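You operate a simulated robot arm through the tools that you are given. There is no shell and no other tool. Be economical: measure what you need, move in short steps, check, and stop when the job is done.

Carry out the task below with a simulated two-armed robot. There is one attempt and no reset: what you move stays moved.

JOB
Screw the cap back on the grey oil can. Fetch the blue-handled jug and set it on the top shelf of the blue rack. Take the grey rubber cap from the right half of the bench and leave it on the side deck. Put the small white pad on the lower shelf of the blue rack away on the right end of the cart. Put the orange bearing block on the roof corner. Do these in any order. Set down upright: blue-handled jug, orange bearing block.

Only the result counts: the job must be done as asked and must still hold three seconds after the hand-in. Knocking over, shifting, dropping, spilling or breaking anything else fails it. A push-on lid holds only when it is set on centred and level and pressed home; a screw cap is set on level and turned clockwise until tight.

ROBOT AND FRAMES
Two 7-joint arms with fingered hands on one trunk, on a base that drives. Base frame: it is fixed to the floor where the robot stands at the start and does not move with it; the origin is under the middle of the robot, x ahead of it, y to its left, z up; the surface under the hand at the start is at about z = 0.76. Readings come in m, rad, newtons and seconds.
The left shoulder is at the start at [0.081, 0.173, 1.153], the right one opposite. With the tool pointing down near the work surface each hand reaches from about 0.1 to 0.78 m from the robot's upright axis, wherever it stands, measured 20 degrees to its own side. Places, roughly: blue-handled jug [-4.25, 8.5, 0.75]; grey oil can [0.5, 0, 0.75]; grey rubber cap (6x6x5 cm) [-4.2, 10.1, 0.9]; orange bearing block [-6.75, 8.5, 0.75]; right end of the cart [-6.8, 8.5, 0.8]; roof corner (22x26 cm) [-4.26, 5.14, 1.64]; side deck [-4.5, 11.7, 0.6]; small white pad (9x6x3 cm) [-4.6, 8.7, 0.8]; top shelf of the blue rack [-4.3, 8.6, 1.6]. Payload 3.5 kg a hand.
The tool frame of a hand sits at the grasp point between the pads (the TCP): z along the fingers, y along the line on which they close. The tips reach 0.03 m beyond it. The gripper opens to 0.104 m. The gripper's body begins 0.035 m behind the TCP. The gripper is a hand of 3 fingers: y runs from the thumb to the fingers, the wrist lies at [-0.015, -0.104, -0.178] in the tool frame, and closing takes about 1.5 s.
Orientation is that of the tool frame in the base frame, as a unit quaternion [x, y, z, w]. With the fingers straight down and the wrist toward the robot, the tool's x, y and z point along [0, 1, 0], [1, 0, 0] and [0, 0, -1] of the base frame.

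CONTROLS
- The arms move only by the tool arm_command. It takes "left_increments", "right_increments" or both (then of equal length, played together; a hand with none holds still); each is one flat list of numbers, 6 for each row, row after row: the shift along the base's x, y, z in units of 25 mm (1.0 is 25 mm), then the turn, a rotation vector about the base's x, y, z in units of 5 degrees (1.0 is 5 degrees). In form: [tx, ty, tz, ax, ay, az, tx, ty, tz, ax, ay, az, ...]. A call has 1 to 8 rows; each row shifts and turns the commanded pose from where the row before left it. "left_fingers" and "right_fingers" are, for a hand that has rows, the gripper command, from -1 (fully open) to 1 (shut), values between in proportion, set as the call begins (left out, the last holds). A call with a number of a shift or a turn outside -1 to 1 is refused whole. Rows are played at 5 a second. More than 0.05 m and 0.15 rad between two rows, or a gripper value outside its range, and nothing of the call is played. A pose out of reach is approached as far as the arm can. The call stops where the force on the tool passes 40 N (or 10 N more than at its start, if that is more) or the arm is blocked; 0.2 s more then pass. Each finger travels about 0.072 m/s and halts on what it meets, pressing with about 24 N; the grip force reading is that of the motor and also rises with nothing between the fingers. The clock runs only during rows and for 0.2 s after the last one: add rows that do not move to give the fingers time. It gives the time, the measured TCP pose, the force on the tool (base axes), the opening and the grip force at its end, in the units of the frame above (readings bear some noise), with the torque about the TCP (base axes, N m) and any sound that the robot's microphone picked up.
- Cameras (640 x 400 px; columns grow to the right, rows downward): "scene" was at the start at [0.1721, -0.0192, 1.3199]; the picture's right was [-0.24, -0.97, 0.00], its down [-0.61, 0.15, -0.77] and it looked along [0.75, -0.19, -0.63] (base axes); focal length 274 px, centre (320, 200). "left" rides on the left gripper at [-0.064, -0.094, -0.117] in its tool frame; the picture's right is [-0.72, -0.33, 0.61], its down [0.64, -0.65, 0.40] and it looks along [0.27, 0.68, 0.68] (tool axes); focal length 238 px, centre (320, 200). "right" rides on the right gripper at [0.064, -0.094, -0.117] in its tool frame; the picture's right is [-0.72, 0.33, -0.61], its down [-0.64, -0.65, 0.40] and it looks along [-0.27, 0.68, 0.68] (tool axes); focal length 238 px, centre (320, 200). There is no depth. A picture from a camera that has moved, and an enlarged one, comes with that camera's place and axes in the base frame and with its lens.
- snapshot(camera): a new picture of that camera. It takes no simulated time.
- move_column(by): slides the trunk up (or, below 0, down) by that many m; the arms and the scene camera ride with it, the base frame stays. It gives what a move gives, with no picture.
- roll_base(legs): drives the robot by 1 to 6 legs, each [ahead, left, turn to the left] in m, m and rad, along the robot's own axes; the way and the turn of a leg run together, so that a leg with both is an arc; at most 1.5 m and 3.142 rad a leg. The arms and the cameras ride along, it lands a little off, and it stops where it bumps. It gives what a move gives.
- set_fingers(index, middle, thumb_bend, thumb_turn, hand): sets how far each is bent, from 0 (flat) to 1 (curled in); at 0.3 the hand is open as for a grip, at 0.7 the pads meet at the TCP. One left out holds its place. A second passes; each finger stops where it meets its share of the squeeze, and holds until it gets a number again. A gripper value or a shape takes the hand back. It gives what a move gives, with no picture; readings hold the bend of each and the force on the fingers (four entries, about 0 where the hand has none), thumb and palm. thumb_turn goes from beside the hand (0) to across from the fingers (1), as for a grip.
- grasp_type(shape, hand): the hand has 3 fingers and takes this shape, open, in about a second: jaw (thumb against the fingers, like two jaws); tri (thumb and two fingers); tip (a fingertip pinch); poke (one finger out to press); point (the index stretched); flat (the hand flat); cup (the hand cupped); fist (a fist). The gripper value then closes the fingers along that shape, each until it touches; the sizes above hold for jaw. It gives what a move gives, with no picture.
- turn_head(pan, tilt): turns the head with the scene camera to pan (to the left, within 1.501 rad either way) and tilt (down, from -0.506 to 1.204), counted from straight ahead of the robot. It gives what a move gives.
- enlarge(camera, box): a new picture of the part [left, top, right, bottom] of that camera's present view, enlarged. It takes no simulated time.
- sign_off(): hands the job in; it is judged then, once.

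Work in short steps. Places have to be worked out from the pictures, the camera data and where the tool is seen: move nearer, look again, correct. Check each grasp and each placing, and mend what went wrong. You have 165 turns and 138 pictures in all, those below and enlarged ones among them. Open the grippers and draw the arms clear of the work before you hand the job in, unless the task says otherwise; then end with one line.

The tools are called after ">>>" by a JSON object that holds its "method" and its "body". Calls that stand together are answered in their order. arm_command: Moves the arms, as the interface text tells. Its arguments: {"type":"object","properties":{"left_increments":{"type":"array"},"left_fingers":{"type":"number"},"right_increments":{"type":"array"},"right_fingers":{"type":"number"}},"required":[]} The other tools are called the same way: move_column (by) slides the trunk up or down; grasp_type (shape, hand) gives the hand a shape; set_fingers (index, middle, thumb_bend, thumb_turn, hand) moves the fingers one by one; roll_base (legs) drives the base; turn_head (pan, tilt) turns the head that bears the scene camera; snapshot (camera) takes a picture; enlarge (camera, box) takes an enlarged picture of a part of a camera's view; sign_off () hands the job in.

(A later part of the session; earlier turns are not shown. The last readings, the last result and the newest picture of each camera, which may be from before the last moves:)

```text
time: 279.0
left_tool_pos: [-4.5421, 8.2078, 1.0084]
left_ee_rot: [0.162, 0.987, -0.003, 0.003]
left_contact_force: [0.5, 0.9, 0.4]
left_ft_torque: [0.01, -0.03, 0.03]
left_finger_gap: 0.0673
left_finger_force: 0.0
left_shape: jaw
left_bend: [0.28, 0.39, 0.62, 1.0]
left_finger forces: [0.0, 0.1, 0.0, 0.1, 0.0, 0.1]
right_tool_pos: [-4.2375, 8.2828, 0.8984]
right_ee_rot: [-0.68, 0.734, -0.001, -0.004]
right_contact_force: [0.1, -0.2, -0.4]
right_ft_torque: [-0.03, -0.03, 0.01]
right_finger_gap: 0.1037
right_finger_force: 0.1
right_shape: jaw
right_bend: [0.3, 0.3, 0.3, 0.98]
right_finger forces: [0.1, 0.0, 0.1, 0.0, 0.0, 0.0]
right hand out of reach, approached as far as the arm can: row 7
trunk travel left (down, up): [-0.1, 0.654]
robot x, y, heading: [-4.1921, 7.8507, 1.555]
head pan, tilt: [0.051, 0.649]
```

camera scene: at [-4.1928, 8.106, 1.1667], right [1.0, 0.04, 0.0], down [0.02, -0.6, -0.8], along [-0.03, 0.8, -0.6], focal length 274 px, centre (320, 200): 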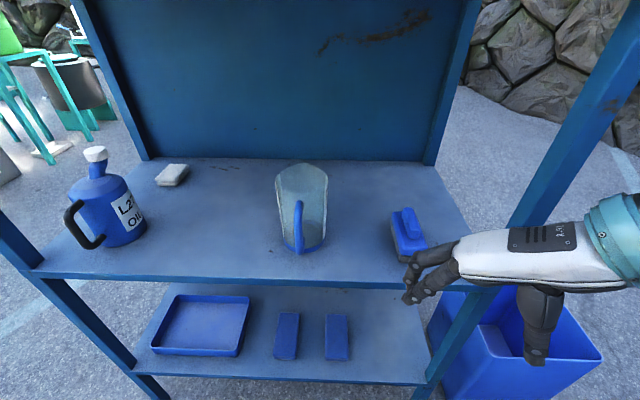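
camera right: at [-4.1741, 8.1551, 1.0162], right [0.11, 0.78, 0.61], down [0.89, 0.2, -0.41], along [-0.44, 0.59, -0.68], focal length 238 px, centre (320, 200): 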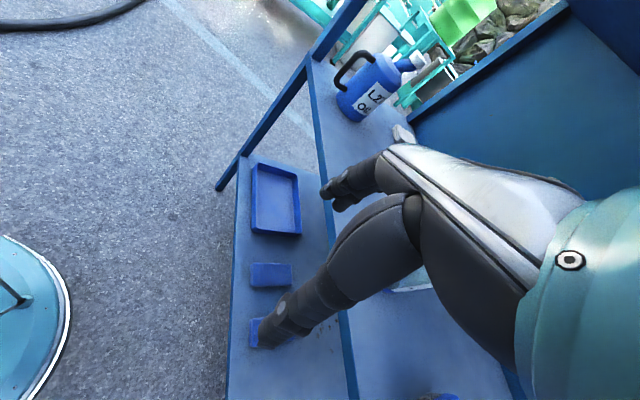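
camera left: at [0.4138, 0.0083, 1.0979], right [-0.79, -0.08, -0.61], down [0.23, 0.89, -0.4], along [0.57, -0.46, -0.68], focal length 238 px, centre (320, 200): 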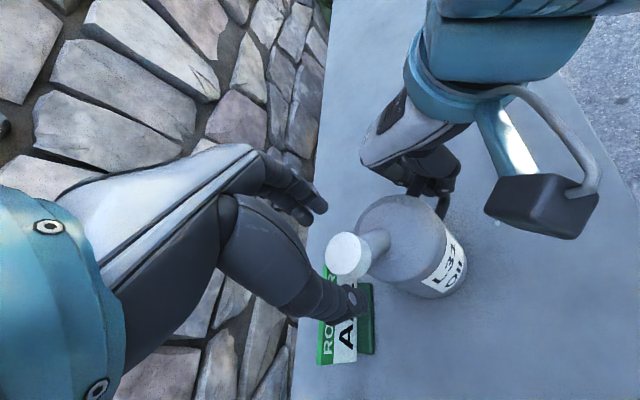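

Yaw is ~86°. Check from the scene camera before sliding in.

>>> {"method": "snapshot", "body": {"camera": "scene"}}

```text
40 pictures are left
camera scene: at [-4.1928, 8.1063, 1.1665], right [1.0, 0.04, 0.0], down [0.02, -0.6, -0.8], along [-0.03, 0.8, -0.6], focal length 274 px, centre (320, 200)
```

scene: 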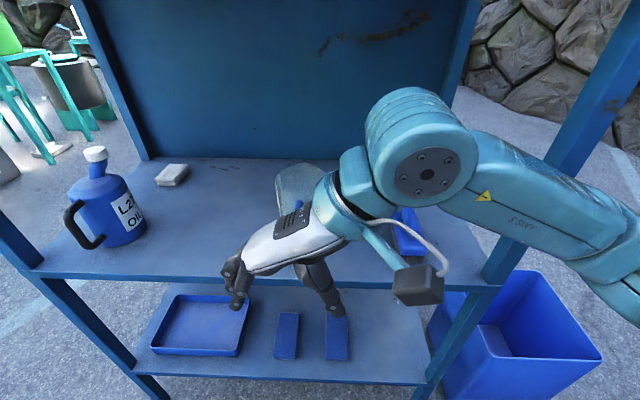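

Clearances look adequate (wrist below the upper shelf, forearm ahead of the post). Slide in 0.1 m, then check.

>>> {"method": "arm_command", "body": {"right_increments": [0, 0.8, -0.04, 0, 0, 0, 0, 0.8, -0.04, 0, 0, 0, 0, 0.8, 0, 0, 0, 0, 0, 0.8, 0, 0, 0, 0, 0, 0.8, 0, 0, 0, 0]}}

>>> {"method": "snapshot", "body": {"camera": "right"}}

>>> {"method": "snapshot", "body": {"camera": "scene"}}

```text
time: 280.2
left_tool_pos: [-4.5432, 8.2083, 1.0081]
left_ee_rot: [0.162, 0.987, -0.004, 0.002]
left_contact_force: [0.2, 1.1, -0.1]
left_ft_torque: [-0.01, 0.0, -0.02]
left_finger_gap: 0.0677
left_finger_force: 0.1
left_shape: jaw
left_bend: [0.28, 0.39, 0.62, 1.0]
left_finger forces: [0.0, 0.0, 0.0, 0.1, 0.1, 0.0]
right_tool_pos: [-4.2378, 8.281, 0.8997]
right_ee_rot: [-0.678, 0.735, 0.0, -0.002]
right_contact_force: [-0.5, -0.3, -0.5]
right_ft_torque: [-0.02, 0.02, 0.0]
right_finger_gap: 0.1034
right_finger_force: 0.0
right_shape: jaw
right_bend: [0.3, 0.3, 0.3, 0.98]
right_finger forces: [0.1, 0.0, 0.0, 0.0, 0.0, 0.0]
right hand out of reach, approached as far as the arm can: row 1, 2, 3, 4, 5
trunk travel left (down, up): [-0.1, 0.654]
robot x, y, heading: [-4.1906, 7.8553, 1.562]
head pan, tilt: [0.051, 0.649]
```

```text
39 pictures are left
camera right: at [-4.1484, 8.2112, 1.0164], right [-0.27, 0.74, 0.61], down [0.7, 0.59, -0.41], along [-0.66, 0.32, -0.68], focal length 238 px, centre (320, 200)
```

right: 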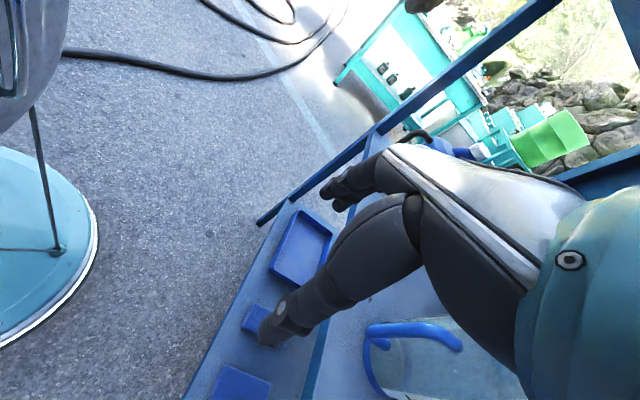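

```text
38 pictures are left
camera scene: at [-4.1928, 8.1063, 1.1665], right [1.0, 0.04, 0.0], down [0.02, -0.6, -0.8], along [-0.03, 0.8, -0.6], focal length 274 px, centre (320, 200)
```

scene: 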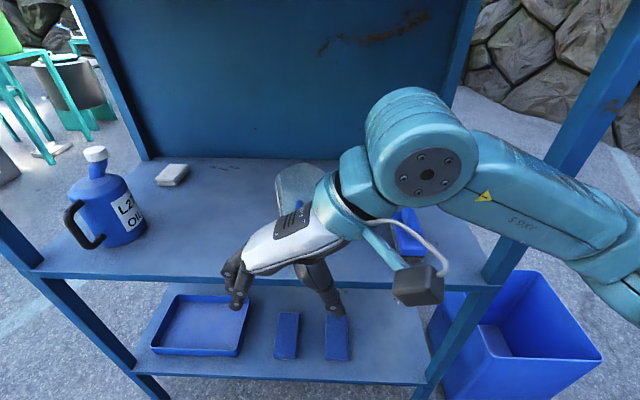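

It's at a joint limit. Back the yaw off by ~12° and try moving in.

>>> {"method": "arm_command", "body": {"right_increments": [0, 0, 0, 0, 0, -1, 0, 0, 0, 0, 0, -1, 0, 0.8, 0, 0, 0, -0.4, 0, 0.8, 0, 0, 0, 0]}}

```text
time: 281.2
left_tool_pos: [-4.5424, 8.2083, 1.0076]
left_ee_rot: [0.163, 0.987, -0.003, 0.003]
left_contact_force: [0.8, 0.5, -0.2]
left_ft_torque: [0.03, -0.01, 0.03]
left_finger_gap: 0.0673
left_finger_force: 0.0
left_shape: jaw
left_bend: [0.28, 0.39, 0.62, 1.0]
left_finger forces: [0.1, 0.0, 0.0, 0.1, 0.1, 0.0]
right_tool_pos: [-4.2367, 8.3227, 0.8993]
right_ee_rot: [-0.598, 0.801, 0.0, -0.003]
right_contact_force: [0.2, -0.3, -1.1]
right_ft_torque: [0.01, -0.01, -0.01]
right_finger_gap: 0.1039
right_finger_force: 0.1
right_shape: jaw
right_bend: [0.3, 0.3, 0.3, 0.98]
right_finger forces: [0.0, 0.0, 0.0, 0.0, 0.0, 0.0]
trunk travel left (down, up): [-0.1, 0.654]
robot x, y, heading: [-4.1923, 7.852, 1.56]
head pan, tilt: [0.051, 0.649]
```

Reach improves when the hand is further across the body, so I'll shift the base 0.15 m right and re-extend the hand leftward, then restore the yaw.

>>> {"method": "roll_base", "body": {"legs": [[0.04, -0.15, 0]]}}

>>> {"method": "arm_command", "body": {"right_increments": [-0.86, -0.2, 0, 0, 0, 0, -0.86, -0.2, 0, 0, 0, 0, -0.86, -0.2, 0, 0, 0, 0, -0.86, -0.2, 0, 0, 0, 0, -0.86, -0.2, 0, 0, 0, 0, -0.86, -0.2, 0, 0, 0, 0, -0.86, -0.2, 0, 0, 0, 0]}}

>>> {"method": "arm_command", "body": {"right_increments": [0, 0, 0, 0, 0, 1, 0, 0, 0, 0, 0, 1, 0, 0, 0, 0, 0, 1, 0, 0.8, 0, 0, 0, 0, 0, 0.8, 0, 0, 0, 0]}}

```text
time: 282.6
left_tool_pos: [-4.3947, 8.2481, 1.0092]
left_ee_rot: [0.163, 0.987, -0.003, 0.001]
left_contact_force: [0.4, 0.0, 0.3]
left_ft_torque: [-0.06, -0.01, -0.01]
left_finger_gap: 0.0675
left_finger_force: 0.1
left_shape: jaw
left_bend: [0.28, 0.39, 0.62, 1.0]
left_finger forces: [0.1, 0.0, 0.0, 0.0, 0.0, 0.0]
right_tool_pos: [-4.088, 8.3603, 0.8989]
right_ee_rot: [-0.6, 0.8, 0.001, -0.003]
right_contact_force: [-0.5, 0.1, -0.8]
right_ft_torque: [-0.04, 0.0, -0.01]
right_finger_gap: 0.1033
right_finger_force: 0.0
right_shape: jaw
right_bend: [0.3, 0.3, 0.3, 0.98]
right_finger forces: [0.0, 0.0, 0.1, 0.0, 0.1, 0.0]
trunk travel left (down, up): [-0.1, 0.654]
robot x, y, heading: [-4.043, 7.8874, 1.559]
head pan, tilt: [0.051, 0.649]
```

```text
time: 284.2
left_tool_pos: [-4.3946, 8.2458, 1.0086]
left_ee_rot: [0.162, 0.987, -0.003, 0.002]
left_contact_force: [-0.5, -0.5, -0.4]
left_ft_torque: [-0.01, -0.02, -0.01]
left_finger_gap: 0.0675
left_finger_force: 0.0
left_shape: jaw
left_bend: [0.28, 0.39, 0.62, 1.0]
left_finger forces: [0.1, 0.0, 0.1, 0.0, 0.1, 0.0]
right_tool_pos: [-4.2391, 8.3254, 0.9]
right_ee_rot: [-0.598, 0.801, 0.0, -0.003]
right_contact_force: [0.6, 0.4, -0.1]
right_ft_torque: [-0.01, -0.01, 0.01]
right_finger_gap: 0.1035
right_finger_force: 0.1
right_shape: jaw
right_bend: [0.3, 0.3, 0.3, 0.98]
right_finger forces: [0.0, 0.0, 0.1, 0.0, 0.0, 0.0]
trunk travel left (down, up): [-0.1, 0.654]
robot x, y, heading: [-4.0444, 7.8865, 1.555]
head pan, tilt: [0.051, 0.649]
```

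```text
time: 285.4
left_tool_pos: [-4.3938, 8.2468, 1.007]
left_ee_rot: [0.162, 0.987, -0.003, 0.002]
left_contact_force: [-0.2, 0.6, 0.6]
left_ft_torque: [0.01, 0.01, 0.01]
left_finger_gap: 0.0674
left_finger_force: 0.2
left_shape: jaw
left_bend: [0.28, 0.39, 0.62, 1.0]
left_finger forces: [0.0, 0.0, 0.0, 0.0, 0.1, 0.1]
right_tool_pos: [-4.2405, 8.3258, 0.8987]
right_ee_rot: [-0.683, 0.731, 0.0, -0.003]
right_contact_force: [0.3, 0.0, 0.0]
right_ft_torque: [-0.01, 0.02, 0.0]
right_finger_gap: 0.1037
right_finger_force: 0.0
right_shape: jaw
right_bend: [0.3, 0.3, 0.3, 0.98]
right_finger forces: [0.1, 0.1, 0.1, 0.0, 0.0, 0.0]
right hand out of reach, approached as far as the arm can: row 4, 5
trunk travel left (down, up): [-0.1, 0.654]
robot x, y, heading: [-4.0421, 7.8871, 1.555]
head pan, tilt: [0.051, 0.649]
```

Still limited. At the first bench this pose worked with the shoulder ~0.2 m above the TCP, so I'll raise the trunk 0.15 m and lower the hand by the same amount.

>>> {"method": "move_column", "body": {"by": 0.15}}

>>> {"method": "arm_command", "body": {"right_increments": [0, 0, -1, 0, 0, 0, 0, 0, -1, 0, 0, 0, 0, 0, -1, 0, 0, 0, 0, 0, -1, 0, 0, 0, 0, 0, -1, 0, 0, 0, 0, 0, -1, 0, 0, 0]}}

>>> {"method": "arm_command", "body": {"right_increments": [0, 0.4, 0, 0, 0, 0, 0, 0.6, 0, 0, 0, 0, 0, 0.6, 0, 0, 0, 0]}}

>>> {"method": "snapshot", "body": {"camera": "scene"}}

```text
time: 287.1
left_tool_pos: [-4.3943, 8.247, 1.1576]
left_ee_rot: [0.162, 0.987, -0.003, 0.001]
left_contact_force: [-0.4, 0.8, -0.6]
left_ft_torque: [-0.01, 0.05, -0.01]
left_finger_gap: 0.0673
left_finger_force: 0.1
left_shape: jaw
left_bend: [0.28, 0.39, 0.62, 1.0]
left_finger forces: [0.0, 0.0, 0.0, 0.0, 0.0, 0.0]
right_tool_pos: [-4.2396, 8.2789, 1.1041]
right_ee_rot: [-0.68, 0.728, 0.063, 0.056]
right_contact_force: [-0.5, -0.3, 0.0]
right_ft_torque: [-0.01, 0.0, -0.01]
right_finger_gap: 0.1034
right_finger_force: 0.0
right_shape: jaw
right_bend: [0.3, 0.3, 0.3, 0.98]
right_finger forces: [0.0, 0.0, 0.1, 0.1, 0.0, 0.0]
trunk travel left (down, up): [-0.25, 0.504]
robot x, y, heading: [-4.0427, 7.8886, 1.559]
head pan, tilt: [0.051, 0.649]
```

```text
time: 288.5
left_tool_pos: [-4.3933, 8.2473, 1.1579]
left_ee_rot: [0.163, 0.987, -0.003, 0.001]
left_contact_force: [-0.1, 0.2, 0.9]
left_ft_torque: [0.0, -0.02, 0.02]
left_finger_gap: 0.0671
left_finger_force: 0.1
left_shape: jaw
left_bend: [0.28, 0.39, 0.62, 1.0]
left_finger forces: [0.0, 0.1, 0.0, 0.0, 0.0, 0.0]
right_tool_pos: [-4.2394, 8.2792, 0.9537]
right_ee_rot: [-0.681, 0.728, 0.063, 0.057]
right_contact_force: [0.0, -0.3, -0.8]
right_ft_torque: [0.0, 0.03, -0.02]
right_finger_gap: 0.1035
right_finger_force: 0.0
right_shape: jaw
right_bend: [0.3, 0.3, 0.3, 0.98]
right_finger forces: [0.0, 0.0, 0.1, 0.0, 0.0, 0.0]
trunk travel left (down, up): [-0.25, 0.504]
robot x, y, heading: [-4.0393, 7.8913, 1.557]
head pan, tilt: [0.051, 0.649]
```

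```text
time: 289.3
left_tool_pos: [-4.3947, 8.2453, 1.1581]
left_ee_rot: [0.163, 0.987, -0.002, 0.002]
left_contact_force: [0.0, -0.2, 0.0]
left_ft_torque: [-0.01, -0.04, 0.01]
left_finger_gap: 0.0673
left_finger_force: 0.0
left_shape: jaw
left_bend: [0.28, 0.39, 0.62, 1.0]
left_finger forces: [0.1, 0.1, 0.0, 0.0, 0.1, 0.1]
right_tool_pos: [-4.2405, 8.318, 0.9547]
right_ee_rot: [-0.68, 0.728, 0.064, 0.058]
right_contact_force: [-0.3, -0.5, -0.2]
right_ft_torque: [0.04, -0.01, 0.0]
right_finger_gap: 0.1037
right_finger_force: 0.1
right_shape: jaw
right_bend: [0.3, 0.3, 0.3, 0.98]
right_finger forces: [0.0, 0.0, 0.0, 0.0, 0.0, 0.0]
trunk travel left (down, up): [-0.25, 0.504]
robot x, y, heading: [-4.042, 7.89, 1.562]
head pan, tilt: [0.051, 0.649]
```

```text
37 pictures are left
camera scene: at [-4.046, 8.0655, 1.3233], right [1.0, 0.04, 0.0], down [0.02, -0.6, -0.8], along [-0.03, 0.8, -0.6], focal length 274 px, centre (320, 200)
```

scene: 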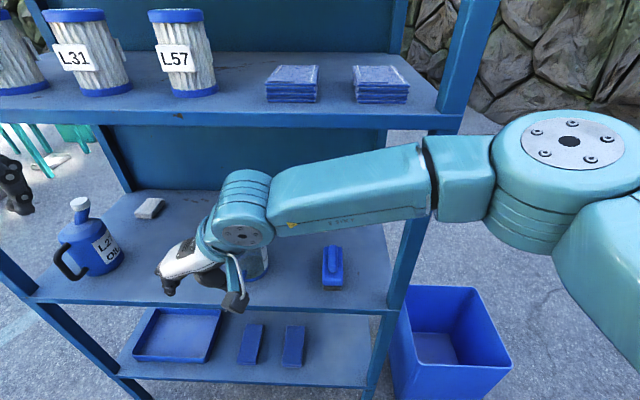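

With the forearm along the rack, the post would block it. Instead I'll pitch the hand forward 45° so the wrist stays outside the rack and the forearm comes from the front.

>>> {"method": "arm_command", "body": {"right_increments": [0, 0, 0, 1, 0, 0, 0, 0, 0, 1, 0, 0, 0, 0, 0, 1, 0, 0, 0, 0, 0, 1, 0, 0, 0, 0, 0, 1, 0, 0, 0, 0, 0, 1, 0, 0, 0, 0, 0, 1, 0, 0, 0, 0, 0, 1, 0, 0]}}

>>> {"method": "snapshot", "body": {"camera": "scene"}}

```text
time: 291.1
left_tool_pos: [-4.3945, 8.2468, 1.1584]
left_ee_rot: [0.163, 0.987, -0.003, 0.002]
left_contact_force: [0.4, -0.6, 0.3]
left_ft_torque: [-0.01, 0.02, 0.0]
left_finger_gap: 0.0674
left_finger_force: 0.1
left_shape: jaw
left_bend: [0.28, 0.39, 0.62, 1.0]
left_finger forces: [0.1, 0.0, 0.0, 0.0, 0.0, 0.1]
right_tool_pos: [-4.2407, 8.3178, 0.9553]
right_ee_rot: [-0.62, 0.662, 0.308, 0.287]
right_contact_force: [-0.2, -0.4, -0.2]
right_ft_torque: [-0.03, -0.02, 0.02]
right_finger_gap: 0.1038
right_finger_force: 0.0
right_shape: jaw
right_bend: [0.3, 0.3, 0.3, 0.98]
right_finger forces: [0.0, 0.0, 0.1, 0.0, 0.1, 0.0]
trunk travel left (down, up): [-0.25, 0.504]
robot x, y, heading: [-4.0406, 7.8873, 1.56]
head pan, tilt: [0.051, 0.649]
```

```text
36 pictures are left
camera scene: at [-4.0456, 8.0662, 1.3231], right [1.0, 0.04, 0.0], down [0.02, -0.6, -0.8], along [-0.03, 0.8, -0.6], focal length 274 px, centre (320, 200)
```

scene: 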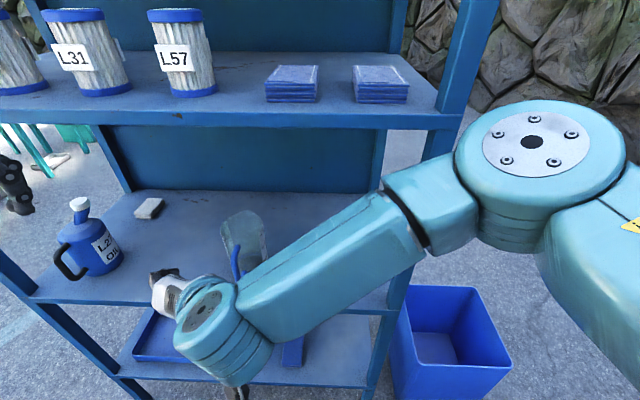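

The pitch is ~50° with closing along x. Now move to a stand-off on the approach line, then look along it.

>>> {"method": "arm_command", "body": {"right_increments": [0.1, 0.2, 0.5, 0, 0, 0, 0.1, 0.9, 0.3, 0, 0, 0, 0.1, 0.9, 0.3, 0, 0, 0, 0, 0.6, 0, 0, 0, 0]}}

>>> {"method": "snapshot", "body": {"camera": "right"}}

>>> {"method": "snapshot", "body": {"camera": "scene"}}

```text
time: 292.1
left_tool_pos: [-4.3951, 8.247, 1.1582]
left_ee_rot: [0.162, 0.987, -0.003, 0.002]
left_contact_force: [0.2, 0.6, 0.0]
left_ft_torque: [-0.01, 0.0, 0.0]
left_finger_gap: 0.0675
left_finger_force: 0.1
left_shape: jaw
left_bend: [0.28, 0.39, 0.62, 1.0]
left_finger forces: [0.1, 0.0, 0.1, 0.1, 0.0, 0.0]
right_tool_pos: [-4.2327, 8.3829, 0.9836]
right_ee_rot: [-0.62, 0.662, 0.308, 0.285]
right_contact_force: [0.0, 0.8, -0.3]
right_ft_torque: [0.01, 0.0, 0.01]
right_finger_gap: 0.1037
right_finger_force: 0.1
right_shape: jaw
right_bend: [0.3, 0.3, 0.3, 0.98]
right_finger forces: [0.0, 0.0, 0.0, 0.0, 0.0, 0.1]
trunk travel left (down, up): [-0.25, 0.504]
robot x, y, heading: [-4.0446, 7.8894, 1.558]
head pan, tilt: [0.051, 0.649]
```

```text
35 pictures are left
camera right: at [-4.1426, 8.2492, 1.0048], right [-0.28, 0.01, 0.96], down [0.69, 0.69, 0.19], along [-0.67, 0.72, -0.2], focal length 238 px, centre (320, 200)
```

right: 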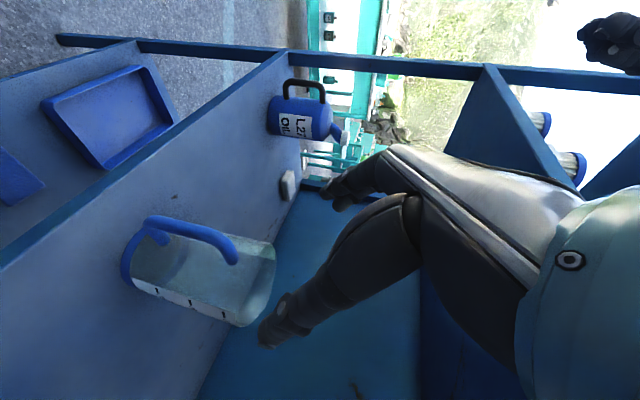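

```text
34 pictures are left
camera scene: at [-4.0455, 8.0665, 1.323], right [1.0, 0.04, 0.0], down [0.02, -0.6, -0.8], along [-0.03, 0.8, -0.6], focal length 274 px, centre (320, 200)
```

scene: 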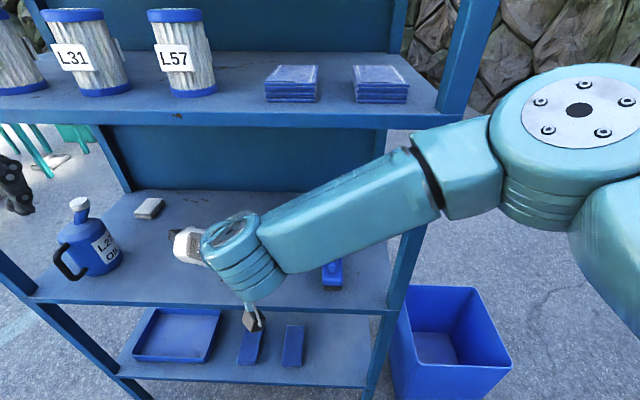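

The alignment in x is good (jug axis -4.231). Slide in along the approach line.

>>> {"method": "arm_command", "body": {"right_increments": [0.05, 0.92, -0.77, 0, 0, 0, 0, 0.92, -0.77, 0, 0, 0, 0, 0.92, -0.77, 0, 0, 0]}}

>>> {"method": "snapshot", "body": {"camera": "right"}}

```text
time: 292.9
left_tool_pos: [-4.3942, 8.2479, 1.1569]
left_ee_rot: [0.163, 0.987, -0.003, 0.002]
left_contact_force: [0.2, 0.4, 1.0]
left_ft_torque: [0.0, 0.01, -0.02]
left_finger_gap: 0.0677
left_finger_force: 0.0
left_shape: jaw
left_bend: [0.28, 0.39, 0.62, 1.0]
left_finger forces: [0.0, 0.0, 0.0, 0.1, 0.1, 0.1]
right_tool_pos: [-4.23, 8.4541, 0.9242]
right_ee_rot: [-0.62, 0.663, 0.308, 0.287]
right_contact_force: [-0.1, 0.1, -0.7]
right_ft_torque: [-0.02, 0.0, -0.01]
right_finger_gap: 0.1033
right_finger_force: 0.0
right_shape: jaw
right_bend: [0.3, 0.3, 0.3, 0.98]
right_finger forces: [0.1, 0.1, 0.1, 0.0, 0.0, 0.0]
trunk travel left (down, up): [-0.25, 0.504]
robot x, y, heading: [-4.0435, 7.886, 1.556]
head pan, tilt: [0.051, 0.649]
```

```text
33 pictures are left
camera right: at [-4.1407, 8.3189, 0.9465], right [-0.28, 0.01, 0.96], down [0.69, 0.69, 0.19], along [-0.67, 0.72, -0.2], focal length 238 px, centre (320, 200)
```

right: 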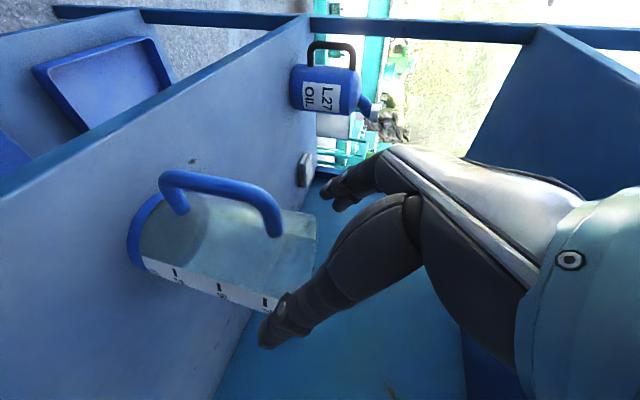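

No contact; continue the last 3 cm and close.

>>> {"method": "arm_command", "body": {"right_increments": [0, 0.46, -0.39, 0, 0, 0, 0, 0.5, -0.42, 0, 0, 0, 0, 0, 0, 0, 0, 0]}}

>>> {"method": "arm_command", "body": {"right_increments": [0, 0, 0, 0, 0, 0, 0, 0, 0, 0, 0, 0, 0, 0, 0, 0, 0, 0, 0, 0, 0, 0, 0, 0, 0, 0, 0, 0, 0, 0, 0, 0, 0, 0, 0, 0], "right_fingers": 1}}

>>> {"method": "snapshot", "body": {"camera": "right"}}

```text
time: 293.7
left_tool_pos: [-4.3932, 8.247, 1.1582]
left_ee_rot: [0.162, 0.987, -0.003, 0.001]
left_contact_force: [0.0, -0.2, 0.4]
left_ft_torque: [0.02, 0.0, -0.02]
left_finger_gap: 0.0674
left_finger_force: 0.0
left_shape: jaw
left_bend: [0.28, 0.39, 0.62, 1.0]
left_finger forces: [0.0, 0.0, 0.0, 0.0, 0.0, 0.1]
right_tool_pos: [-4.2314, 8.4782, 0.9042]
right_ee_rot: [-0.619, 0.663, 0.309, 0.287]
right_contact_force: [-0.1, -0.6, -0.6]
right_ft_torque: [0.02, 0.02, -0.02]
right_finger_gap: 0.1039
right_finger_force: 0.1
right_shape: jaw
right_bend: [0.3, 0.3, 0.3, 0.98]
right_finger forces: [0.0, 0.5, 0.1, 0.0, 0.0, 0.1]
trunk travel left (down, up): [-0.25, 0.504]
robot x, y, heading: [-4.0447, 7.8877, 1.559]
head pan, tilt: [0.051, 0.649]
```

```text
time: 295.1
left_tool_pos: [-4.3941, 8.248, 1.1572]
left_ee_rot: [0.162, 0.987, -0.003, 0.001]
left_contact_force: [-0.1, 0.3, 0.0]
left_ft_torque: [-0.01, -0.01, 0.03]
left_finger_gap: 0.0673
left_finger_force: 0.1
left_shape: jaw
left_bend: [0.28, 0.39, 0.62, 1.0]
left_finger forces: [0.0, 0.0, 0.0, 0.1, 0.0, 0.0]
right_tool_pos: [-4.2299, 8.4772, 0.9057]
right_ee_rot: [-0.619, 0.663, 0.309, 0.287]
right_contact_force: [-0.8, -1.1, 2.9]
right_ft_torque: [0.07, -0.01, 0.02]
right_finger_gap: 0.007
right_finger_force: 24.0
right_shape: jaw
right_bend: [0.71, 0.73, 0.76, 1.0]
right_finger forces: [0.0, 0.0, 0.1, 0.1, 0.0, 0.0]
trunk travel left (down, up): [-0.25, 0.504]
robot x, y, heading: [-4.0428, 7.8863, 1.559]
head pan, tilt: [0.051, 0.649]
```

```text
32 pictures are left
camera right: at [-4.1412, 8.342, 0.9268], right [-0.27, 0.01, 0.96], down [0.69, 0.69, 0.19], along [-0.67, 0.72, -0.2], focal length 238 px, centre (320, 200)
```

right: 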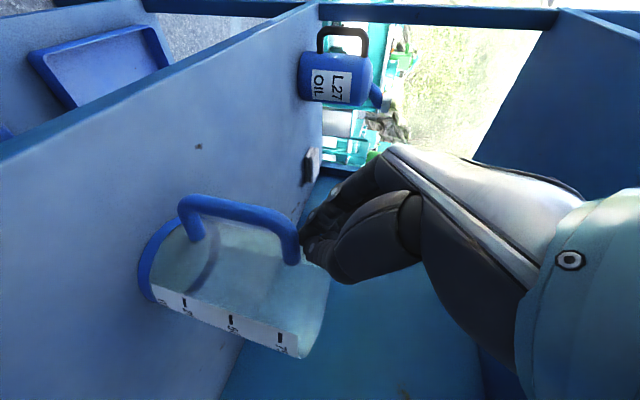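

The fingers closed in front of the rim and nudged the jug sideways (still upright). Back out along the approach line while closed, then look.

>>> {"method": "arm_command", "body": {"right_increments": [0, -0.7, 0.7, 0, 0, 0, 0, -0.92, 0.77, 0, 0, 0, 0, -0.92, 0.77, 0, 0, 0, 0, -0.92, 0.5, 0, 0, 0]}}

>>> {"method": "arm_command", "body": {"right_increments": [0, 0, 0, 0, 0, 0, 0, 0, 0, 0, 0, 0, 0, 0, 0, 0, 0, 0, 0, 0, 0, 0, 0, 0, 0, 0, 0, 0, 0, 0], "right_fingers": -1}}

>>> {"method": "snapshot", "body": {"camera": "right"}}

>>> {"method": "enlarge", "body": {"camera": "scene", "box": [140, 170, 380, 340]}}

```text
time: 296.1
left_tool_pos: [-4.3943, 8.2466, 1.1586]
left_ee_rot: [0.162, 0.987, -0.004, 0.001]
left_contact_force: [-0.4, -0.3, -0.5]
left_ft_torque: [-0.03, 0.0, -0.03]
left_finger_gap: 0.0674
left_finger_force: 0.1
left_shape: jaw
left_bend: [0.28, 0.39, 0.62, 1.0]
left_finger forces: [0.1, 0.1, 0.0, 0.1, 0.1, 0.0]
right_tool_pos: [-4.2306, 8.39, 0.9734]
right_ee_rot: [-0.619, 0.662, 0.308, 0.288]
right_contact_force: [0.8, -0.3, 0.1]
right_ft_torque: [-0.01, -0.01, -0.01]
right_finger_gap: 0.0068
right_finger_force: 24.4
right_shape: jaw
right_bend: [0.71, 0.73, 0.76, 1.0]
right_finger forces: [0.0, 0.0, 0.0, 0.0, 0.0, 0.1]
trunk travel left (down, up): [-0.25, 0.504]
robot x, y, heading: [-4.0417, 7.8894, 1.556]
head pan, tilt: [0.051, 0.649]
```

```text
time: 297.3
left_tool_pos: [-4.3948, 8.2469, 1.1579]
left_ee_rot: [0.163, 0.987, -0.002, 0.002]
left_contact_force: [0.0, 0.7, 0.5]
left_ft_torque: [0.02, -0.01, 0.0]
left_finger_gap: 0.0674
left_finger_force: 0.0
left_shape: jaw
left_bend: [0.28, 0.39, 0.62, 1.0]
left_finger forces: [0.0, 0.0, 0.0, 0.0, 0.1, 0.0]
right_tool_pos: [-4.2302, 8.3909, 0.9736]
right_ee_rot: [-0.62, 0.663, 0.308, 0.286]
right_contact_force: [-0.1, -0.3, 1.3]
right_ft_torque: [-0.02, 0.01, 0.04]
right_finger_gap: 0.1036
right_finger_force: 0.1
right_shape: jaw
right_bend: [0.3, 0.3, 0.3, 0.98]
right_finger forces: [0.0, 0.0, 0.0, 0.0, 0.0, 0.0]
trunk travel left (down, up): [-0.25, 0.504]
robot x, y, heading: [-4.0482, 7.8897, 1.559]
head pan, tilt: [0.051, 0.649]
```

```text
31 pictures are left
camera right: at [-4.1412, 8.2558, 0.9952], right [-0.28, 0.01, 0.96], down [0.69, 0.69, 0.19], along [-0.67, 0.72, -0.2], focal length 238 px, centre (320, 200)
```

right: 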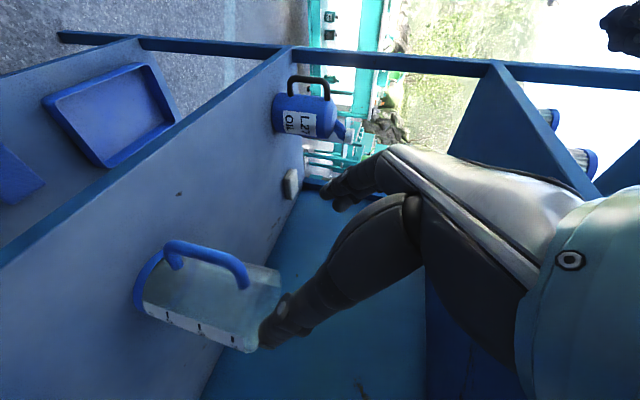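

```text
2.35 times, centred on (260, 255) of scene
camera zoom: at [-4.0454, 8.0663, 1.3231], right [1.0, 0.04, 0.0], down [0.02, -0.6, -0.8], along [-0.03, 0.8, -0.6], focal length 645 px, centre (461, 71)
```

zoom: 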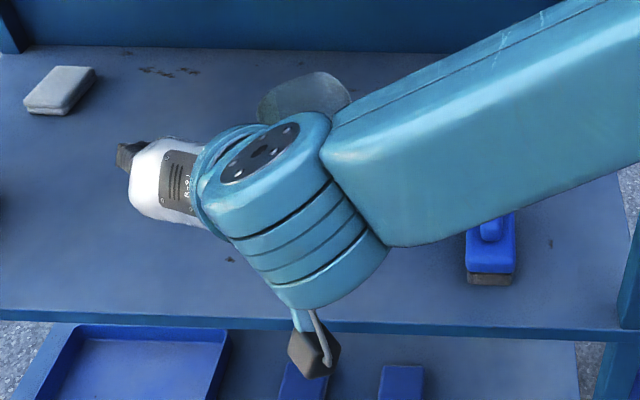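

The jug is now at ~[-4.207, 8.51], rim z≈0.905; my fingers were too shallow. I'll steepen the pitch to ~37°, recentre in x, and come in deeper.

>>> {"method": "arm_command", "body": {"right_increments": [0.3, 0.3, 0, -1, 0, 0, 0.3, 0.6, 0, -1, 0, 0, 0.3, 0.6, 0.1, -0.7, 0, 0, 0, 0.5, 0, 0, 0, 0]}}

>>> {"method": "snapshot", "body": {"camera": "right"}}

```text
time: 298.3
left_tool_pos: [-4.3935, 8.246, 1.158]
left_ee_rot: [0.163, 0.987, -0.003, 0.002]
left_contact_force: [0.5, -0.2, -0.2]
left_ft_torque: [-0.04, 0.02, -0.02]
left_finger_gap: 0.067
left_finger_force: 0.0
left_shape: jaw
left_bend: [0.28, 0.39, 0.62, 1.0]
left_finger forces: [0.0, 0.1, 0.1, 0.0, 0.0, 0.0]
right_tool_pos: [-4.2087, 8.441, 0.9759]
right_ee_rot: [-0.649, 0.695, 0.228, 0.211]
right_contact_force: [0.4, 0.4, 0.5]
right_ft_torque: [-0.02, 0.02, 0.02]
right_finger_gap: 0.1034
right_finger_force: 0.0
right_shape: jaw
right_bend: [0.3, 0.3, 0.3, 0.98]
right_finger forces: [0.0, 0.1, 0.0, 0.1, 0.0, 0.1]
trunk travel left (down, up): [-0.25, 0.504]
robot x, y, heading: [-4.0441, 7.8832, 1.563]
head pan, tilt: [0.051, 0.649]
```

```text
29 pictures are left
camera right: at [-4.1189, 8.3147, 1.0291], right [-0.27, 0.23, 0.93], down [0.69, 0.72, 0.02], along [-0.67, 0.65, -0.36], focal length 238 px, centre (320, 200)
```

right: 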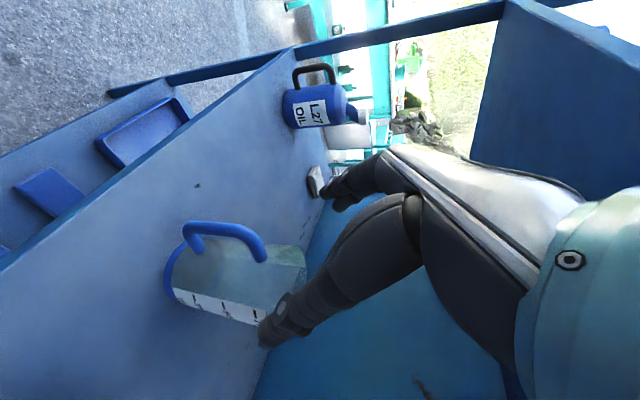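

Axis confirmed at [-4.205, 8.516]. Advance 10 cm along the tool axis.

>>> {"method": "arm_command", "body": {"right_increments": [0.12, 0.59, -0.81, 0, 0, 0, 0, 0.59, -0.81, 0, 0, 0, 0, 0.59, -0.81, 0, 0, 0, 0, 0.59, -0.81, 0, 0, 0, 0, 0, 0, 0, 0, 0]}}

>>> {"method": "arm_command", "body": {"right_increments": [0, 0, 0, 0, 0, 0, 0, 0, 0, 0, 0, 0, 0, 0, 0, 0, 0, 0], "right_fingers": -0.4}}

>>> {"method": "snapshot", "body": {"camera": "right"}}

```text
time: 299.5
left_tool_pos: [-4.3939, 8.247, 1.1569]
left_ee_rot: [0.163, 0.987, -0.002, 0.001]
left_contact_force: [0.3, -0.1, 1.3]
left_ft_torque: [0.0, 0.02, 0.02]
left_finger_gap: 0.0672
left_finger_force: 0.0
left_shape: jaw
left_bend: [0.28, 0.39, 0.62, 1.0]
left_finger forces: [0.0, 0.0, 0.0, 0.1, 0.0, 0.1]
right_tool_pos: [-4.2038, 8.4997, 0.8947]
right_ee_rot: [-0.649, 0.694, 0.229, 0.212]
right_contact_force: [0.0, 0.2, 1.4]
right_ft_torque: [-0.02, 0.04, 0.06]
right_finger_gap: 0.1039
right_finger_force: 0.2
right_shape: jaw
right_bend: [0.3, 0.3, 0.3, 0.98]
right_finger forces: [0.0, 0.5, 0.1, 0.0, 0.0, 0.0]
trunk travel left (down, up): [-0.25, 0.504]
robot x, y, heading: [-4.046, 7.8904, 1.559]
head pan, tilt: [0.051, 0.649]
```

```text
time: 300.3
left_tool_pos: [-4.3942, 8.2476, 1.1577]
left_ee_rot: [0.163, 0.987, -0.002, 0.0]
left_contact_force: [-0.4, -0.2, 0.2]
left_ft_torque: [0.01, -0.01, -0.03]
left_finger_gap: 0.0672
left_finger_force: 0.0
left_shape: jaw
left_bend: [0.28, 0.39, 0.62, 1.0]
left_finger forces: [0.0, 0.0, 0.1, 0.1, 0.0, 0.1]
right_tool_pos: [-4.2058, 8.4993, 0.8938]
right_ee_rot: [-0.648, 0.695, 0.229, 0.212]
right_contact_force: [-0.2, 0.1, 0.5]
right_ft_torque: [0.0, 0.02, 0.0]
right_finger_gap: 0.0735
right_finger_force: 0.1
right_shape: jaw
right_bend: [0.27, 0.37, 0.58, 0.99]
right_finger forces: [0.0, 0.3, 0.0, 0.0, 0.0, 0.0]
trunk travel left (down, up): [-0.25, 0.504]
robot x, y, heading: [-4.0475, 7.8859, 1.559]
head pan, tilt: [0.051, 0.649]
```

```text
28 pictures are left
camera right: at [-4.1158, 8.3733, 0.9473], right [-0.27, 0.23, 0.93], down [0.69, 0.72, 0.03], along [-0.67, 0.66, -0.36], focal length 238 px, centre (320, 200)
```

right: 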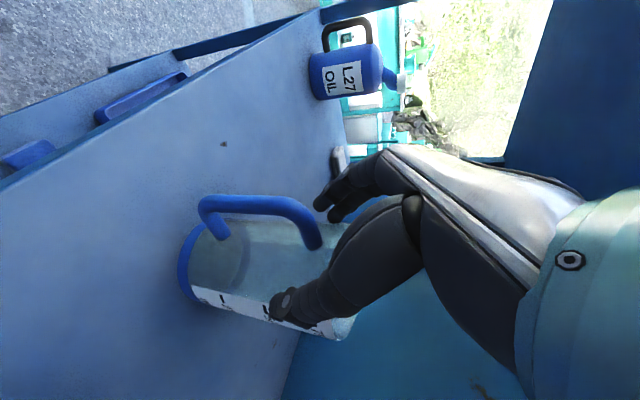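

The thumb is on the +x side and the fingers on −x with no contact yet. Continue closing and watch the forces.

>>> {"method": "arm_command", "body": {"right_increments": [0, 0, 0, 0, 0, 0, 0, 0, 0, 0, 0, 0, 0, 0, 0, 0, 0, 0, 0, 0, 0, 0, 0, 0], "right_fingers": 0.1}}

>>> {"method": "snapshot", "body": {"camera": "right"}}

```text
time: 301.3
left_tool_pos: [-4.3942, 8.2472, 1.1577]
left_ee_rot: [0.163, 0.987, -0.003, 0.002]
left_contact_force: [-0.4, -1.1, -0.4]
left_ft_torque: [0.01, -0.01, -0.01]
left_finger_gap: 0.0676
left_finger_force: 0.1
left_shape: jaw
left_bend: [0.28, 0.39, 0.62, 1.0]
left_finger forces: [0.0, 0.0, 0.0, 0.0, 0.0, 0.0]
right_tool_pos: [-4.2066, 8.5001, 0.8946]
right_ee_rot: [-0.648, 0.694, 0.228, 0.213]
right_contact_force: [-0.4, 0.7, -0.4]
right_ft_torque: [-0.01, 0.0, 0.01]
right_finger_gap: 0.0474
right_finger_force: 0.0
right_shape: jaw
right_bend: [0.74, 0.46, 0.71, 1.0]
right_finger forces: [0.1, 0.3, 0.0, 0.1, 0.1, 0.0]
trunk travel left (down, up): [-0.25, 0.504]
robot x, y, heading: [-4.0427, 7.8899, 1.561]
head pan, tilt: [0.051, 0.649]
```

```text
27 pictures are left
camera right: at [-4.1158, 8.3733, 0.9473], right [-0.27, 0.23, 0.93], down [0.69, 0.72, 0.03], along [-0.66, 0.66, -0.36], focal length 238 px, centre (320, 200)
```

right: 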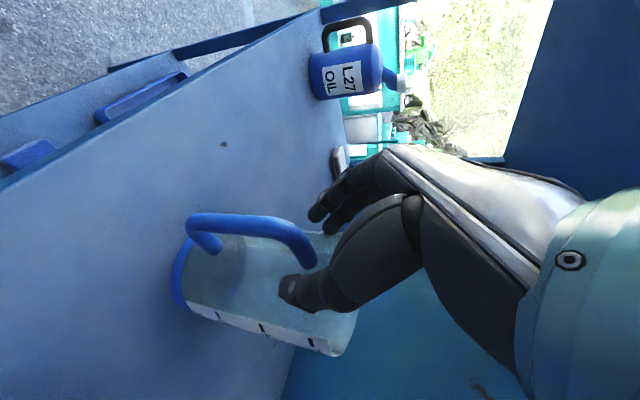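

The thumb is in front of the glass, so the jug is deeper than I judged (centre y ≈ 8.55+). Back off, open, return to 50° pitch, and re-measure.

>>> {"method": "arm_command", "body": {"right_increments": [0, -0.8, 0.6, 0, 0, 0, 0, -0.8, 0.6, 0, 0, 0, 0, -0.8, 0.6, 0, 0, 0, 0.2, -0.3, 0.5, 0, 0, 0]}}

>>> {"method": "arm_command", "body": {"right_increments": [0.2, 0, 0, 1, 0, 0, 0.1, 0, 0, 1, 0, 0, 0, 0, 0, 0.6, 0, 0, 0, 0, 0, 0, 0, 0, 0, 0, 0, 0, 0, 0], "right_fingers": -1}}

>>> {"method": "snapshot", "body": {"camera": "right"}}

>>> {"method": "snapshot", "body": {"camera": "scene"}}

```text
time: 302.3
left_tool_pos: [-4.3945, 8.2474, 1.1586]
left_ee_rot: [0.163, 0.987, -0.003, 0.001]
left_contact_force: [-0.4, -0.1, 0.7]
left_ft_torque: [-0.01, 0.0, 0.01]
left_finger_gap: 0.0674
left_finger_force: 0.0
left_shape: jaw
left_bend: [0.28, 0.39, 0.62, 1.0]
left_finger forces: [0.0, 0.0, 0.0, 0.0, 0.0, 0.0]
right_tool_pos: [-4.1997, 8.4324, 0.9521]
right_ee_rot: [-0.649, 0.695, 0.229, 0.211]
right_contact_force: [0.1, 0.0, -0.2]
right_ft_torque: [-0.01, 0.0, -0.02]
right_finger_gap: 0.0472
right_finger_force: 0.0
right_shape: jaw
right_bend: [0.74, 0.47, 0.71, 1.0]
right_finger forces: [0.1, 0.1, 0.1, 0.0, 0.0, 0.0]
trunk travel left (down, up): [-0.25, 0.504]
robot x, y, heading: [-4.0413, 7.8884, 1.555]
head pan, tilt: [0.051, 0.649]
```

```text
time: 303.5
left_tool_pos: [-4.3947, 8.2467, 1.1577]
left_ee_rot: [0.162, 0.987, -0.004, 0.001]
left_contact_force: [0.3, 0.1, -0.3]
left_ft_torque: [0.01, 0.01, 0.01]
left_finger_gap: 0.0674
left_finger_force: 0.0
left_shape: jaw
left_bend: [0.28, 0.39, 0.62, 1.0]
left_finger forces: [0.2, 0.0, 0.0, 0.0, 0.0, 0.0]
right_tool_pos: [-4.1918, 8.4323, 0.9521]
right_ee_rot: [-0.62, 0.664, 0.306, 0.284]
right_contact_force: [-0.1, -0.1, -0.2]
right_ft_torque: [-0.02, 0.03, 0.0]
right_finger_gap: 0.1039
right_finger_force: 0.0
right_shape: jaw
right_bend: [0.3, 0.3, 0.3, 0.98]
right_finger forces: [0.0, 0.1, 0.0, 0.0, 0.1, 0.0]
trunk travel left (down, up): [-0.25, 0.504]
robot x, y, heading: [-4.0443, 7.8885, 1.561]
head pan, tilt: [0.051, 0.649]
```

```text
26 pictures are left
camera right: at [-4.1031, 8.2974, 0.9755], right [-0.27, 0.02, 0.96], down [0.69, 0.7, 0.19], along [-0.67, 0.72, -0.2], focal length 238 px, centre (320, 200)
```

right: 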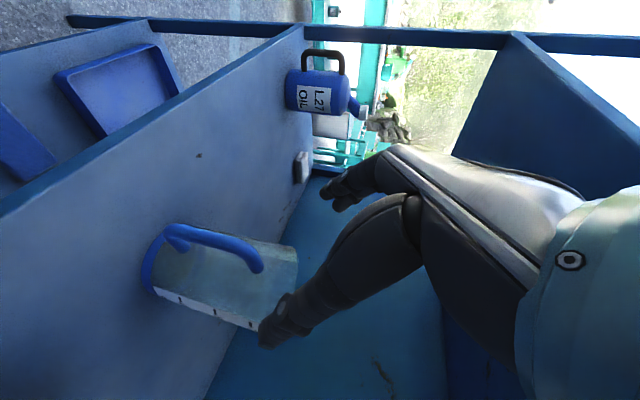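

```text
25 pictures are left
camera scene: at [-4.0454, 8.0663, 1.3231], right [1.0, 0.04, 0.0], down [0.02, -0.6, -0.8], along [-0.03, 0.8, -0.6], focal length 274 px, centre (320, 200)
```

scene: 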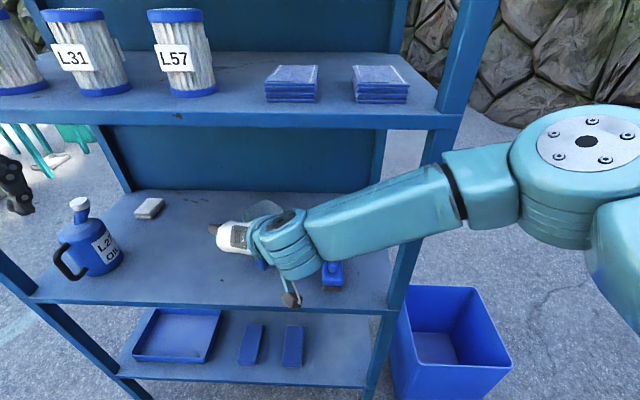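

Re-measured: jug axis ≈ [-4.185, 8.53], rim z ≈ 0.904 — earlier my thumb had gone inside the glass. Recentre x and advance.

>>> {"method": "arm_command", "body": {"right_increments": [0.25, 0, 0, 0, 0, 0, 0, 0.8, -0.6, 0, 0, 0, 0, 0.8, -0.6, 0, 0, 0, 0, 0.8, -0.6, 0, 0, 0, 0, 0.8, -0.6, 0, 0, 0, 0, 0, 0, 0, 0, 0]}}

>>> {"method": "snapshot", "body": {"camera": "right"}}

```text
time: 304.9
left_tool_pos: [-4.3944, 8.2475, 1.1579]
left_ee_rot: [0.163, 0.987, -0.003, 0.001]
left_contact_force: [0.7, 0.3, -0.2]
left_ft_torque: [-0.02, 0.0, 0.03]
left_finger_gap: 0.0674
left_finger_force: 0.0
left_shape: jaw
left_bend: [0.28, 0.39, 0.62, 1.0]
left_finger forces: [0.0, 0.1, 0.1, 0.0, 0.0, 0.0]
right_tool_pos: [-4.186, 8.5117, 0.8918]
right_ee_rot: [-0.621, 0.664, 0.305, 0.284]
right_contact_force: [-0.2, -0.7, -0.5]
right_ft_torque: [0.04, 0.03, 0.01]
right_finger_gap: 0.1036
right_finger_force: 0.1
right_shape: jaw
right_bend: [0.3, 0.3, 0.3, 0.98]
right_finger forces: [0.1, 0.2, 0.0, 0.0, 0.0, 0.0]
trunk travel left (down, up): [-0.25, 0.504]
robot x, y, heading: [-4.042, 7.888, 1.56]
head pan, tilt: [0.051, 0.649]
```

```text
24 pictures are left
camera right: at [-4.0964, 8.3774, 0.9149], right [-0.28, 0.02, 0.96], down [0.69, 0.7, 0.19], along [-0.67, 0.72, -0.2], focal length 238 px, centre (320, 200)
```

right: 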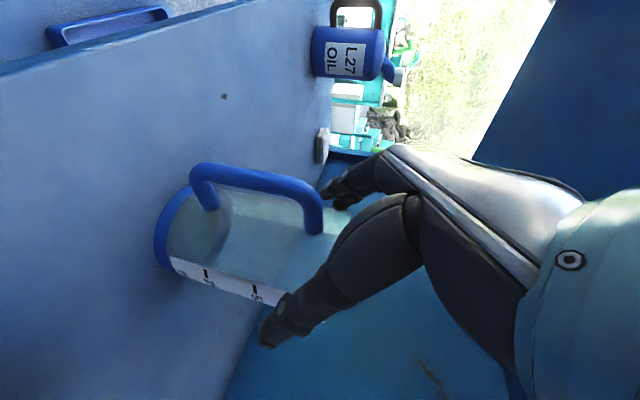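

Now the thumb is outside the jug's +x side. Close.

>>> {"method": "arm_command", "body": {"right_increments": [0, 0, 0, 0, 0, 0, 0, 0, 0, 0, 0, 0, 0, 0, 0, 0, 0, 0, 0, 0, 0, 0, 0, 0, 0, 0, 0, 0, 0, 0, 0, 0, 0, 0, 0, 0], "right_fingers": 1}}

>>> {"method": "snapshot", "body": {"camera": "right"}}

```text
time: 306.3
left_tool_pos: [-4.3946, 8.248, 1.158]
left_ee_rot: [0.162, 0.987, -0.002, 0.001]
left_contact_force: [-0.1, 0.0, -0.9]
left_ft_torque: [0.01, -0.02, 0.0]
left_finger_gap: 0.0677
left_finger_force: 0.1
left_shape: jaw
left_bend: [0.28, 0.39, 0.62, 1.0]
left_finger forces: [0.1, 0.1, 0.0, 0.0, 0.0, 0.0]
right_tool_pos: [-4.1862, 8.5113, 0.8922]
right_ee_rot: [-0.62, 0.664, 0.305, 0.284]
right_contact_force: [-1.1, -1.0, 0.0]
right_ft_torque: [0.02, -0.02, 0.03]
right_finger_gap: 0.0176
right_finger_force: 23.8
right_shape: jaw
right_bend: [0.71, 0.56, 0.77, 1.0]
right_finger forces: [13.5, 6.3, 0.0, 0.0, 20.2, 0.0]
trunk travel left (down, up): [-0.25, 0.504]
robot x, y, heading: [-4.0479, 7.8885, 1.556]
head pan, tilt: [0.051, 0.649]
```

```text
23 pictures are left
camera right: at [-4.0966, 8.3773, 0.9151], right [-0.28, 0.02, 0.96], down [0.69, 0.7, 0.19], along [-0.67, 0.72, -0.2], focal length 238 px, centre (320, 200)
```

right: 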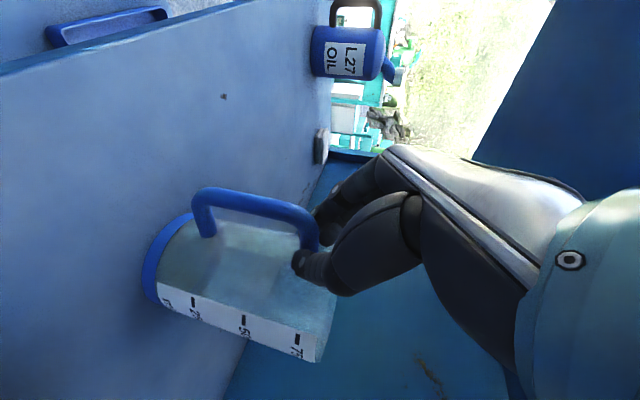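

The hand has firmly pinched the upper part of the blue handle (20 N). Test it with a 2.5 cm lift and see whether the jug stays upright.

>>> {"method": "arm_command", "body": {"right_increments": [0, 0, 0.3, 0, 0, 0, 0, 0, 0.4, 0, 0, 0, 0, 0, 0.4, 0, 0, 0, 0, 0, 0, 0, 0, 0]}}

>>> {"method": "snapshot", "body": {"camera": "right"}}

```text
time: 307.3
left_tool_pos: [-4.3949, 8.2464, 1.1574]
left_ee_rot: [0.163, 0.987, -0.002, 0.002]
left_contact_force: [-0.7, -0.5, -0.1]
left_ft_torque: [0.0, 0.01, 0.01]
left_finger_gap: 0.0675
left_finger_force: 0.0
left_shape: jaw
left_bend: [0.28, 0.39, 0.62, 1.0]
left_finger forces: [0.0, 0.1, 0.1, 0.1, 0.1, 0.1]
right_tool_pos: [-4.1867, 8.512, 0.9186]
right_ee_rot: [-0.621, 0.664, 0.305, 0.284]
right_contact_force: [-0.2, 0.4, -0.8]
right_ft_torque: [-0.05, 0.0, -0.04]
right_finger_gap: 0.0166
right_finger_force: 24.3
right_shape: jaw
right_bend: [0.71, 0.58, 0.77, 1.0]
right_finger forces: [14.3, 3.7, 0.0, 0.0, 19.1, 0.0]
trunk travel left (down, up): [-0.25, 0.504]
robot x, y, heading: [-4.0445, 7.8867, 1.563]
head pan, tilt: [0.051, 0.649]
```

```text
22 pictures are left
camera right: at [-4.0971, 8.3776, 0.9428], right [-0.28, 0.02, 0.96], down [0.69, 0.7, 0.19], along [-0.67, 0.72, -0.2], focal length 238 px, centre (320, 200)
```

right: 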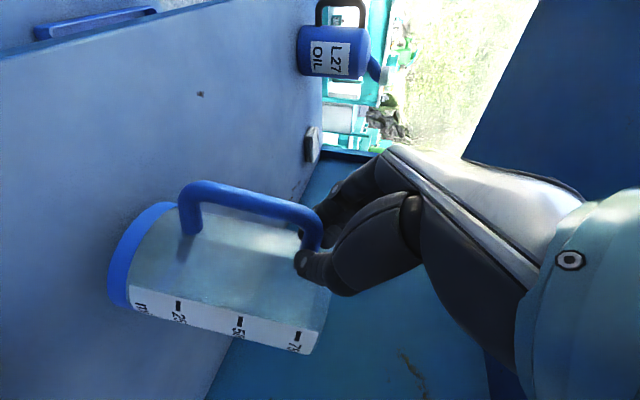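

The jug is light and held but beginning to tilt slightly. Lift another 2.5 cm to see where it settles.

>>> {"method": "arm_command", "body": {"right_increments": [0, 0, 0.4, 0, 0, 0, 0, 0, 0.4, 0, 0, 0, 0, 0, 0.3, 0, 0, 0, 0, 0, 0, 0, 0, 0]}}

>>> {"method": "snapshot", "body": {"camera": "right"}}

```text
time: 308.3
left_tool_pos: [-4.3945, 8.2481, 1.1573]
left_ee_rot: [0.163, 0.987, -0.003, 0.002]
left_contact_force: [-0.1, 0.3, 0.0]
left_ft_torque: [0.0, -0.04, -0.04]
left_finger_gap: 0.0673
left_finger_force: 0.0
left_shape: jaw
left_bend: [0.28, 0.39, 0.62, 1.0]
left_finger forces: [0.0, 0.0, 0.0, 0.1, 0.0, 0.0]
right_tool_pos: [-4.1864, 8.5117, 0.9472]
right_ee_rot: [-0.62, 0.664, 0.305, 0.285]
right_contact_force: [-0.7, -0.3, -0.8]
right_ft_torque: [-0.06, 0.06, -0.02]
right_finger_gap: 0.0166
right_finger_force: 24.3
right_shape: jaw
right_bend: [0.71, 0.58, 0.77, 1.0]
right_finger forces: [14.2, 3.6, 0.0, 0.0, 18.8, 0.1]
trunk travel left (down, up): [-0.25, 0.504]
robot x, y, heading: [-4.0441, 7.8942, 1.559]
head pan, tilt: [0.051, 0.649]
```

```text
21 pictures are left
camera right: at [-4.0971, 8.3777, 0.9704], right [-0.28, 0.02, 0.96], down [0.69, 0.7, 0.19], along [-0.67, 0.72, -0.2], focal length 238 px, centre (320, 200)
```

right: 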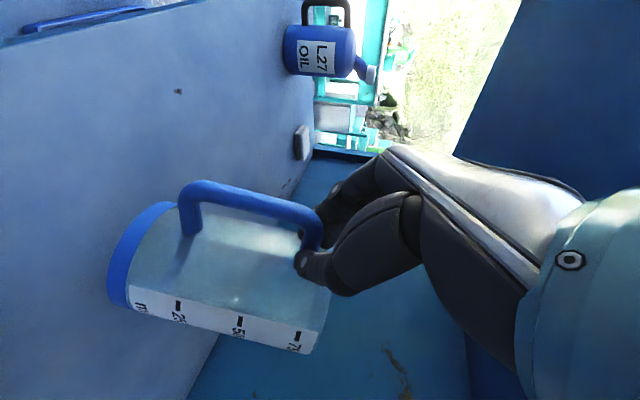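

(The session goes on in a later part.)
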